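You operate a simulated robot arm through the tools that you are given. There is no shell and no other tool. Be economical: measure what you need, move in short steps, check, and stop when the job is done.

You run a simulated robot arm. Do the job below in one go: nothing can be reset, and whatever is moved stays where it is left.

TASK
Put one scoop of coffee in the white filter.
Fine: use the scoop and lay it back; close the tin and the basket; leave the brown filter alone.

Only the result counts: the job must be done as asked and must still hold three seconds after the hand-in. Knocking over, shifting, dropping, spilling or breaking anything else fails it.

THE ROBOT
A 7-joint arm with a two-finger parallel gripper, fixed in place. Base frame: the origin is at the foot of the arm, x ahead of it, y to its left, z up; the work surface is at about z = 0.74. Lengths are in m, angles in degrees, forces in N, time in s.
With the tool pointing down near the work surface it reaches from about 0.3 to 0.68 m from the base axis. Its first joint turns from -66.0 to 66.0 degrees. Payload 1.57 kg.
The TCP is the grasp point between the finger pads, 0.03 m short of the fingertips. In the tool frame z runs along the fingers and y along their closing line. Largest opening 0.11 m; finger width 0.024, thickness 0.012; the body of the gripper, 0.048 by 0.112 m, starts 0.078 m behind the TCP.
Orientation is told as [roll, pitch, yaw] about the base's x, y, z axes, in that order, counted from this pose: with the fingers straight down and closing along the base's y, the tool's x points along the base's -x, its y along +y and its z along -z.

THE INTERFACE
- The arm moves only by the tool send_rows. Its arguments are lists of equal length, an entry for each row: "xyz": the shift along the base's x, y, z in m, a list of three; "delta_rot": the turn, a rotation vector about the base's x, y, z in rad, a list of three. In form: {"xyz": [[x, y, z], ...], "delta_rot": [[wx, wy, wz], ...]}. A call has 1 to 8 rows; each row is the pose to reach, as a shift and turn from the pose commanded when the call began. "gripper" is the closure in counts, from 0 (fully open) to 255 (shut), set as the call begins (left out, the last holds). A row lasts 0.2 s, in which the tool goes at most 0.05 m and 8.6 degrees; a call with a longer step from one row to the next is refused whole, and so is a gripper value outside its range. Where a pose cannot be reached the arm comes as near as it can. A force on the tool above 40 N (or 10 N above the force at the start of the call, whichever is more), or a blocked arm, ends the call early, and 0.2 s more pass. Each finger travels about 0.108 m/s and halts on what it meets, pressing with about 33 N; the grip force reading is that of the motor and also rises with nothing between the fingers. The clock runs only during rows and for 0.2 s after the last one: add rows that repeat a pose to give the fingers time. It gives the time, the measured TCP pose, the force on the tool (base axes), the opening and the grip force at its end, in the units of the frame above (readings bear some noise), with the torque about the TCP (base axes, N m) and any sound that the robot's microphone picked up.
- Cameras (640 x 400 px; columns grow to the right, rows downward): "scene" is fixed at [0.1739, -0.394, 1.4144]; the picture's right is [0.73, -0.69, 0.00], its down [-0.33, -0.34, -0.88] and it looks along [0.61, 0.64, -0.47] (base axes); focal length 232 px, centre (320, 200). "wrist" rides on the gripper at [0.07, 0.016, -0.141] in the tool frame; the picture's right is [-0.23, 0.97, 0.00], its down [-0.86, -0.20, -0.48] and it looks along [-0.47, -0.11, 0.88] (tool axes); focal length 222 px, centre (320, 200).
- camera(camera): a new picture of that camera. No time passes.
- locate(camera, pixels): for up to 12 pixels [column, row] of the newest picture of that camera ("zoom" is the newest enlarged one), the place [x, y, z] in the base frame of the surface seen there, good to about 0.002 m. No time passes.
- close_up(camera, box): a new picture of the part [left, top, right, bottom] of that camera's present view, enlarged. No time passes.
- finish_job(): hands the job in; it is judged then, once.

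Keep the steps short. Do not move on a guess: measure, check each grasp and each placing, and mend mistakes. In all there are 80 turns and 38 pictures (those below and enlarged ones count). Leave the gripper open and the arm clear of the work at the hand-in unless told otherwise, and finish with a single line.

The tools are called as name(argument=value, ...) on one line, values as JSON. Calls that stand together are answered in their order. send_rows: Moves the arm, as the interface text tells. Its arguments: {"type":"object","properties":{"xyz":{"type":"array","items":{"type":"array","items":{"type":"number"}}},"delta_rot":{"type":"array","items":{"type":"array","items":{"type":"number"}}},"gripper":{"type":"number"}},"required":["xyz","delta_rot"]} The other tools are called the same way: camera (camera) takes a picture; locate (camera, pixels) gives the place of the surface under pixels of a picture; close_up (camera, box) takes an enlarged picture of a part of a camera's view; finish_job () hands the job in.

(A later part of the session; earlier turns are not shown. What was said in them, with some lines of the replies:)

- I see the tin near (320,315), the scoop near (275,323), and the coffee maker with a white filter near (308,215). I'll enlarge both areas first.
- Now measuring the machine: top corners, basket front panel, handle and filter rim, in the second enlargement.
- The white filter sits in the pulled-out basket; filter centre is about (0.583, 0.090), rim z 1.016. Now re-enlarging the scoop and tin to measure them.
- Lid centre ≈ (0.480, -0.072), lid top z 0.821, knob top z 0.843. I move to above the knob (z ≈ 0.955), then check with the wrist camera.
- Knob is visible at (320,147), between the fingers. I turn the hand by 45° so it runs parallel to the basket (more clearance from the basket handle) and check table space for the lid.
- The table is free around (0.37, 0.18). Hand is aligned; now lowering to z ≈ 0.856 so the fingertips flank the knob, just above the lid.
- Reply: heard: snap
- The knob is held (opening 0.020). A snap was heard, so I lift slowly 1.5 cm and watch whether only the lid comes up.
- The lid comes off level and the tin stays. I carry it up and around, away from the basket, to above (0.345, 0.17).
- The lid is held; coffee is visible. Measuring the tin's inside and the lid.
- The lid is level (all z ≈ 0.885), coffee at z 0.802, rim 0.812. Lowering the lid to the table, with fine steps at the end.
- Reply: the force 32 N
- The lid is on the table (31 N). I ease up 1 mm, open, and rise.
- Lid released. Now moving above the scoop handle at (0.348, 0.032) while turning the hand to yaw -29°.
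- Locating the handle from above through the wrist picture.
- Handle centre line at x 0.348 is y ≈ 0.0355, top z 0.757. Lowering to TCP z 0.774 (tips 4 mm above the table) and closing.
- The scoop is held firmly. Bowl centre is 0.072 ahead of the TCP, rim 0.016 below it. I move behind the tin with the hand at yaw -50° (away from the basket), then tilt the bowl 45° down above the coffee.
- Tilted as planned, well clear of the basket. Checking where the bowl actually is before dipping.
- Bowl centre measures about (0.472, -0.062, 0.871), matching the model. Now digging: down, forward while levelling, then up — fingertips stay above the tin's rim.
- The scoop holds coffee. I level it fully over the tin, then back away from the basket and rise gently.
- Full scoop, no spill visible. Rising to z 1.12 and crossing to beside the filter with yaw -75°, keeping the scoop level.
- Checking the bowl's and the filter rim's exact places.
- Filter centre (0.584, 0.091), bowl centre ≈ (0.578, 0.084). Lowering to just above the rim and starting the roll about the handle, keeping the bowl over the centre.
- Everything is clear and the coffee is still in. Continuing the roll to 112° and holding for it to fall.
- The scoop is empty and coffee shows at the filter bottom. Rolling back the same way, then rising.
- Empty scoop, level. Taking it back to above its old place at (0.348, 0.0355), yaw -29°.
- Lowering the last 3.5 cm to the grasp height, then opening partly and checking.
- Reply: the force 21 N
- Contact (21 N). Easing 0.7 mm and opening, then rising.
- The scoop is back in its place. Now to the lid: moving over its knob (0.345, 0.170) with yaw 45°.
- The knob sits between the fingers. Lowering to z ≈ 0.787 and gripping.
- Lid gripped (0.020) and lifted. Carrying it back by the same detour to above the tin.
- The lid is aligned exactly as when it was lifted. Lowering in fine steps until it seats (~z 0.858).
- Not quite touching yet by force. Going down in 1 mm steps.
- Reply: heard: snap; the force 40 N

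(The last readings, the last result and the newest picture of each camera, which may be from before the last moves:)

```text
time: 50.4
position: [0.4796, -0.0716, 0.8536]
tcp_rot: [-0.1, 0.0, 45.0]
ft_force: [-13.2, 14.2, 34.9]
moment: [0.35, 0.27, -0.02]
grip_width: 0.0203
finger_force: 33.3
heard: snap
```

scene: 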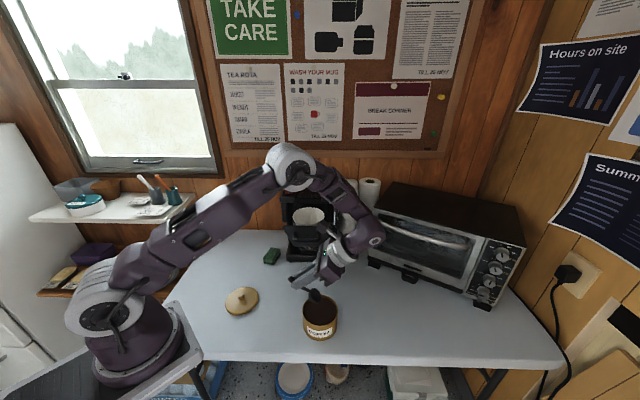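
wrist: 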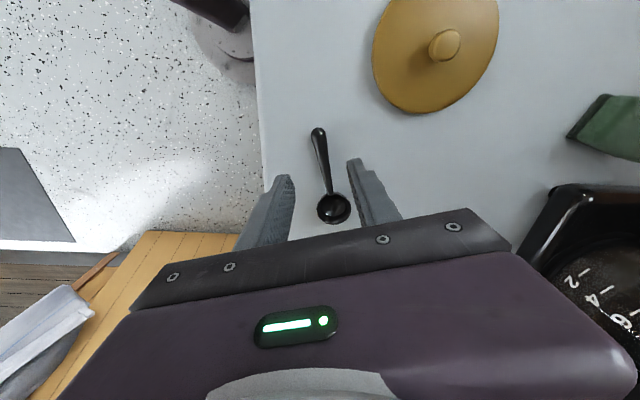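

A snap: the lid has closed. Easing slightly, opening, and rising.

send_rows(xyz=[[0, 0, 0.001]], delta_rot=[[0, 0, 0]])

send_rows(xyz=[[0, 0, 0], [0, 0, 0], [0, 0, 0.01], [-0.01, -0.01, 0.05], [-0.03, -0.03, 0.09]], delta_rot=[[0, 0, 0], [0, 0, 0], [0, 0, 0], [0, 0, 0], [0, 0, 0]], gripper=150)

close_up(camera="scene", box=[240, 200, 400, 350])

locate(camera="zoom", pixels=[[250, 290], [320, 340], [380, 290], [320, 280], [186, 40], [280, 60], [240, 85], [300, 85], [275, 87], [200, 75]])

```text
time: 50.8
position: [0.4797, -0.073, 0.8546]
tcp_rot: [-0.1, 0.1, 45.0]
ft_force: [-5.0, 6.8, 11.9]
moment: [0.19, 0.14, 0.05]
grip_width: 0.0205
finger_force: 33.1
```

```text
time: 52.0
position: [0.4488, -0.1016, 0.9441]
tcp_rot: [0.0, 0.0, 45.1]
ft_force: [-0.8, 0.0, 0.0]
moment: [0.0, -0.03, 0.03]
grip_width: 0.0452
finger_force: 0.1
```

```text
2.67 times, centred on (320, 275) of scene
```

zoom: 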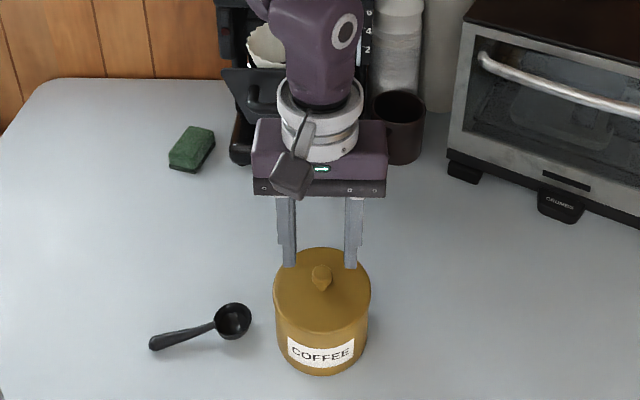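

```text
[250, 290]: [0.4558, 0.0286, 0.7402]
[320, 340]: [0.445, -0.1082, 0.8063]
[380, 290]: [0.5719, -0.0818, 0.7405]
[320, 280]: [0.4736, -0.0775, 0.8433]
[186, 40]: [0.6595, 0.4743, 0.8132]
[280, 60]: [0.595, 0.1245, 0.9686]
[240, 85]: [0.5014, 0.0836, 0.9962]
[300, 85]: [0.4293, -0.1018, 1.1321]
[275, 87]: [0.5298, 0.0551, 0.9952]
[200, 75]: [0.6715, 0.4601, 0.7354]
```

Tin is closed, scoop in place. Next the basket: I close the fingers and stage in front of the handle (n-direction (0.693,0.721)), then look with the wrist camera.

send_rows(xyz=[[0, 0, 0.03], [0, 0, 0.055], [0.003, 0.025, 0.055], [0.006, 0.055, 0.055]], delta_rot=[[0, 0, 0], [0, 0, 0], [0, 0, 0], [0, 0, 0]], gripper=255)

camera(camera="wrist")

close_up(camera="scene", box=[260, 170, 372, 260])

```text
time: 53.0
position: [0.456, -0.0459, 1.0007]
tcp_rot: [-0.1, 0.1, 44.9]
ft_force: [-0.3, 0.1, 0.5]
moment: [0.0, -0.01, -0.02]
grip_width: 0.0003
finger_force: 21.8
```

```text
7 pictures are left
```

wrist: 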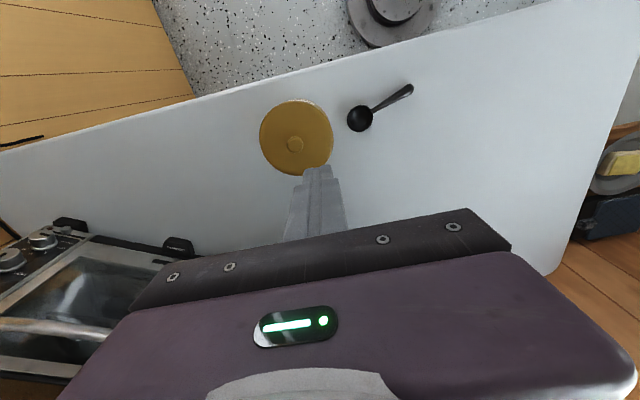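

```text
4.44 times, centred on (316, 215) of scene
```

zoom: 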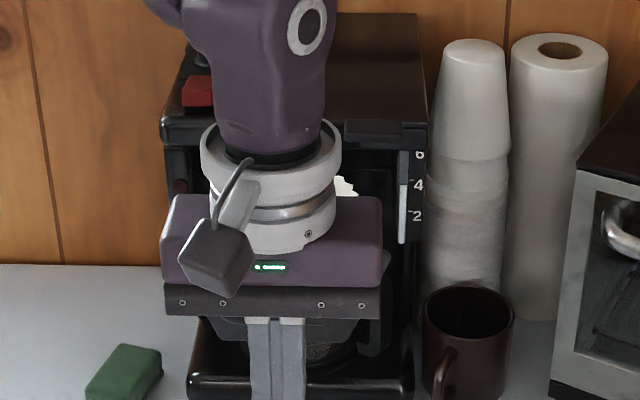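

Tips (z ≈ 0.97) are level with the handle bar (n 0.367, z ≈ 0.99), and the hand body passes above filter and panel. Pushing along n in small steps.

send_rows(xyz=[[0.0178, 0.0246, -0.004], [0.0317, 0.039, -0.004], [0.0386, 0.0463, -0.004], [0.0455, 0.0535, -0.004], [0.0524, 0.0607, -0.004], [0.0594, 0.0679, -0.004], [0.0663, 0.0751, -0.004], [0.0732, 0.0823, -0.004]], delta_rot=[[0, 0, 0], [0, 0, 0], [0, 0, 0], [0, 0, 0], [0, 0, 0], [0, 0, 0], [0, 0, 0], [0, 0, 0]])

close_up(camera="scene", box=[260, 170, 372, 260])

```text
time: 54.8
position: [0.5289, 0.0357, 0.9952]
tcp_rot: [-0.1, 0.0, 45.0]
ft_force: [-0.2, -1.0, -0.2]
moment: [0.02, 0.0, 0.02]
grip_width: 0.0
finger_force: 21.6
```

```text
4.44 times, centred on (316, 215) of scene
```

zoom: 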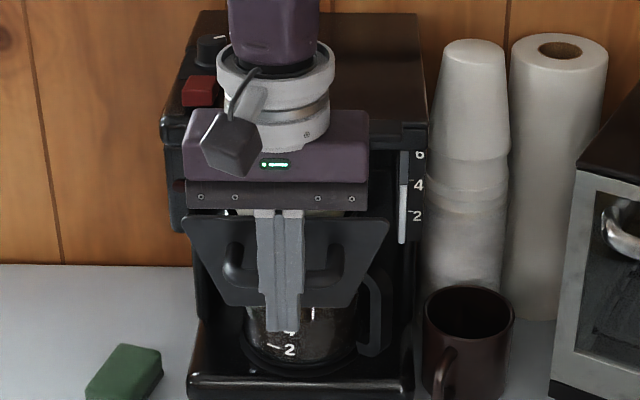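

The basket slides in easily (about 4 cm so far). Continuing.

send_rows(xyz=[[0.0069, 0.0072, 0], [0.0139, 0.0144, 0], [0.0208, 0.0216, 0], [0.0277, 0.0288, 0], [0.0347, 0.036, 0], [0.0416, 0.0433, 0], [0.0485, 0.0505, 0], [0.0554, 0.0577, 0]], delta_rot=[[0, 0, 0], [0, 0, 0], [0, 0, 0], [0, 0, 0], [0, 0, 0], [0, 0, 0], [0, 0, 0], [0, 0, 0]])

```text
time: 56.6
position: [0.5844, 0.0937, 0.9955]
tcp_rot: [0.0, -0.1, 44.9]
ft_force: [-0.9, -0.9, -0.6]
moment: [-0.01, -0.02, 0.02]
grip_width: 0.0
finger_force: 21.2
```

No stop yet (n ≈ 0.473). Continuing in 4 mm steps until resistance or a click.

send_rows(xyz=[[0.0028, 0.0029, 0], [0.0055, 0.0058, 0], [0.0083, 0.0087, 0], [0.0111, 0.0115, 0], [0.0139, 0.0144, 0], [0.0166, 0.0173, 0]], delta_rot=[[0, 0, 0], [0, 0, 0], [0, 0, 0], [0, 0, 0], [0, 0, 0], [0, 0, 0]])

close_up(camera="scene", box=[260, 170, 372, 260])

```text
time: 58.0
position: [0.5975, 0.1032, 0.9964]
tcp_rot: [0.3, 1.0, 44.8]
ft_force: [-7.6, -5.1, 2.6]
moment: [-0.02, -0.04, 0.01]
grip_width: 0.0003
finger_force: 21.5
stopped in row 6: the force on the tool passed its limit at 46 N (the readings are from after the stop); the commanded pose is now the measured one
```

```text
4.44 times, centred on (316, 215) of scene
```

zoom: 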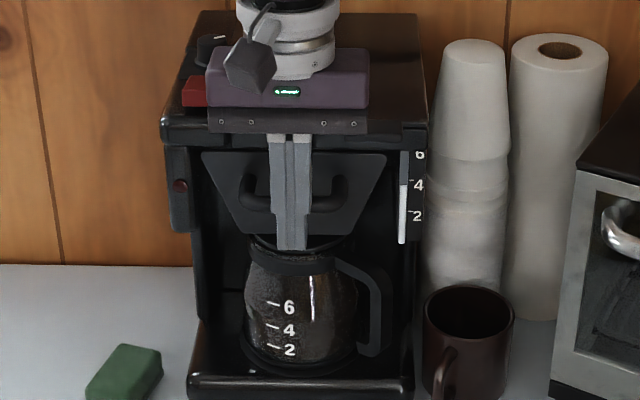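

Stopped at 46 N. Checking whether the panel is really home, and that the machine hasn't shifted.

locate(camera="zoom", pixels=[[208, 158], [380, 158], [240, 225], [335, 225], [225, 180], [360, 180], [167, 128], [422, 130], [195, 385], [408, 385], [188, 96], [180, 185]])

```text
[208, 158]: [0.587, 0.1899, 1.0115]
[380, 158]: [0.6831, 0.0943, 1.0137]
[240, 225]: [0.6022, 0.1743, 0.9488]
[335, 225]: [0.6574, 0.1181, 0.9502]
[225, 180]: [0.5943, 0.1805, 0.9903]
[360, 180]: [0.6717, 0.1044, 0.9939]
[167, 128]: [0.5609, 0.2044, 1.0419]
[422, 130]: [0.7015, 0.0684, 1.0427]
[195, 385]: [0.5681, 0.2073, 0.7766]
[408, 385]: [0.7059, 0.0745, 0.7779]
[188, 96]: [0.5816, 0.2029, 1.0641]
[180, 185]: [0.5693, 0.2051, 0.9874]
```

Panel moved 13.5 cm on both sides and is flush inside the front (n 0.543); the machine hasn't moved. One gentle re-push to confirm it's at the stop.

send_rows(xyz=[[0.0014, 0.0014, 0], [0.0028, 0.0029, 0], [0.0028, 0.0029, 0]], delta_rot=[[0, 0, 0], [0, 0, 0], [0, 0, 0]])

```text
time: 58.6
position: [0.5974, 0.1031, 0.9936]
tcp_rot: [0.4, 1.7, 44.7]
ft_force: [-7.8, -5.0, 3.3]
moment: [0.02, 0.07, 0.03]
grip_width: 0.0
finger_force: 21.4
stopped in row 2: the force on the tool passed its limit at 43 N (the readings are from after the stop); the commanded pose is now the measured one
```

Firmly at the stop. Backing straight away, then up and open.

send_rows(xyz=[[-0.007, -0.0072, 0], [-0.0277, -0.0288, 0], [-0.0554, -0.0577, 0], [-0.0866, -0.0901, 0], [-0.1178, -0.1226, 0], [-0.149, -0.155, 0], [-0.165, -0.171, 0.04], [-0.18, -0.185, 0.085]], delta_rot=[[0, 0, 0], [0, 0, 0], [0, 0, 0], [0, 0, 0], [0, 0, 0], [0, 0, 0], [0, 0, 0], [0, 0, 0]])

send_rows(xyz=[[-0.01, 0.01, 0.045], [-0.03, 0.03, 0.085], [-0.05, 0.05, 0.12], [-0.07, 0.07, 0.15], [-0.07, 0.07, 0.19], [-0.07, 0.07, 0.23]], delta_rot=[[0, 0, 0], [0, 0, 0], [0, 0, 0], [0, 0, 0], [0, 0, 0], [0, 0, 0]], gripper=0)

camera(camera="scene")

close_up(camera="scene", box=[230, 170, 390, 345])

```text
time: 60.4
position: [0.4186, -0.0816, 1.0797]
tcp_rot: [0.3, 1.5, 44.7]
ft_force: [0.9, -0.6, -0.6]
moment: [0.02, 0.01, -0.01]
grip_width: 0.0
finger_force: 21.2
```

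```text
time: 61.8
position: [0.3476, -0.0134, 1.3128]
tcp_rot: [0.3, 1.5, 44.9]
ft_force: [-0.2, 0.3, 0.1]
moment: [0.0, -0.02, 0.02]
grip_width: 0.11
finger_force: 0.1
```

```text
3 pictures are left
```

scene: 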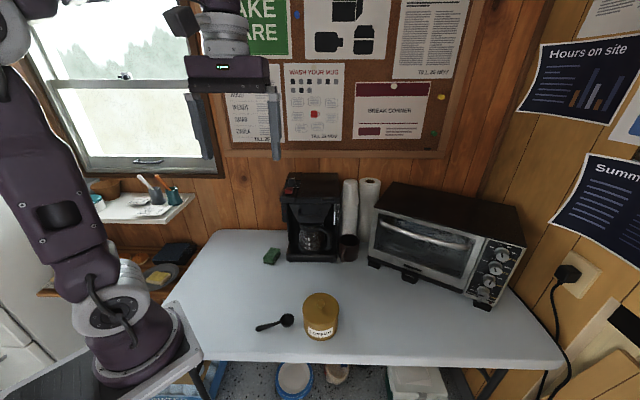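

```text
2.29 times, centred on (310, 258) of scene
```

zoom: 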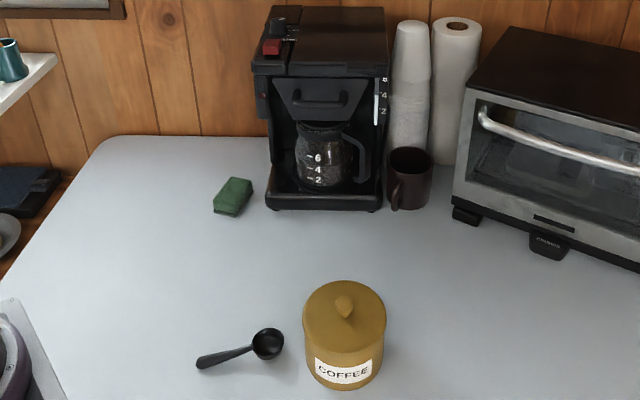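

All looks in order; one last check of lid level and basket panel from this picture.

locate(camera="zoom", pixels=[[307, 315], [383, 312], [344, 284], [344, 348], [278, 84], [366, 84], [300, 115], [345, 115], [344, 300]])

```text
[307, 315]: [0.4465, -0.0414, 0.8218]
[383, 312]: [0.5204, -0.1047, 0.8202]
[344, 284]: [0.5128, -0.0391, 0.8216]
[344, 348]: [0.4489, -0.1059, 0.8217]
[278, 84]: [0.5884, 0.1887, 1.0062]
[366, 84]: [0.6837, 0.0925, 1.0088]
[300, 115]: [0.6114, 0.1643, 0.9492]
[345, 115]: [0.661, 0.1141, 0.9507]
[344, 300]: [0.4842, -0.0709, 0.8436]
```

The lid is level at its original height (z 0.821), the basket panel is home, the scoop is in place and the arm is clear. Handing in.

finish_job()

```text
The job is handed in.
```

One scoop of coffee is in the white filter, the scoop is back in its place, the tin and the basket are closed, and I did not touch the brown filter.
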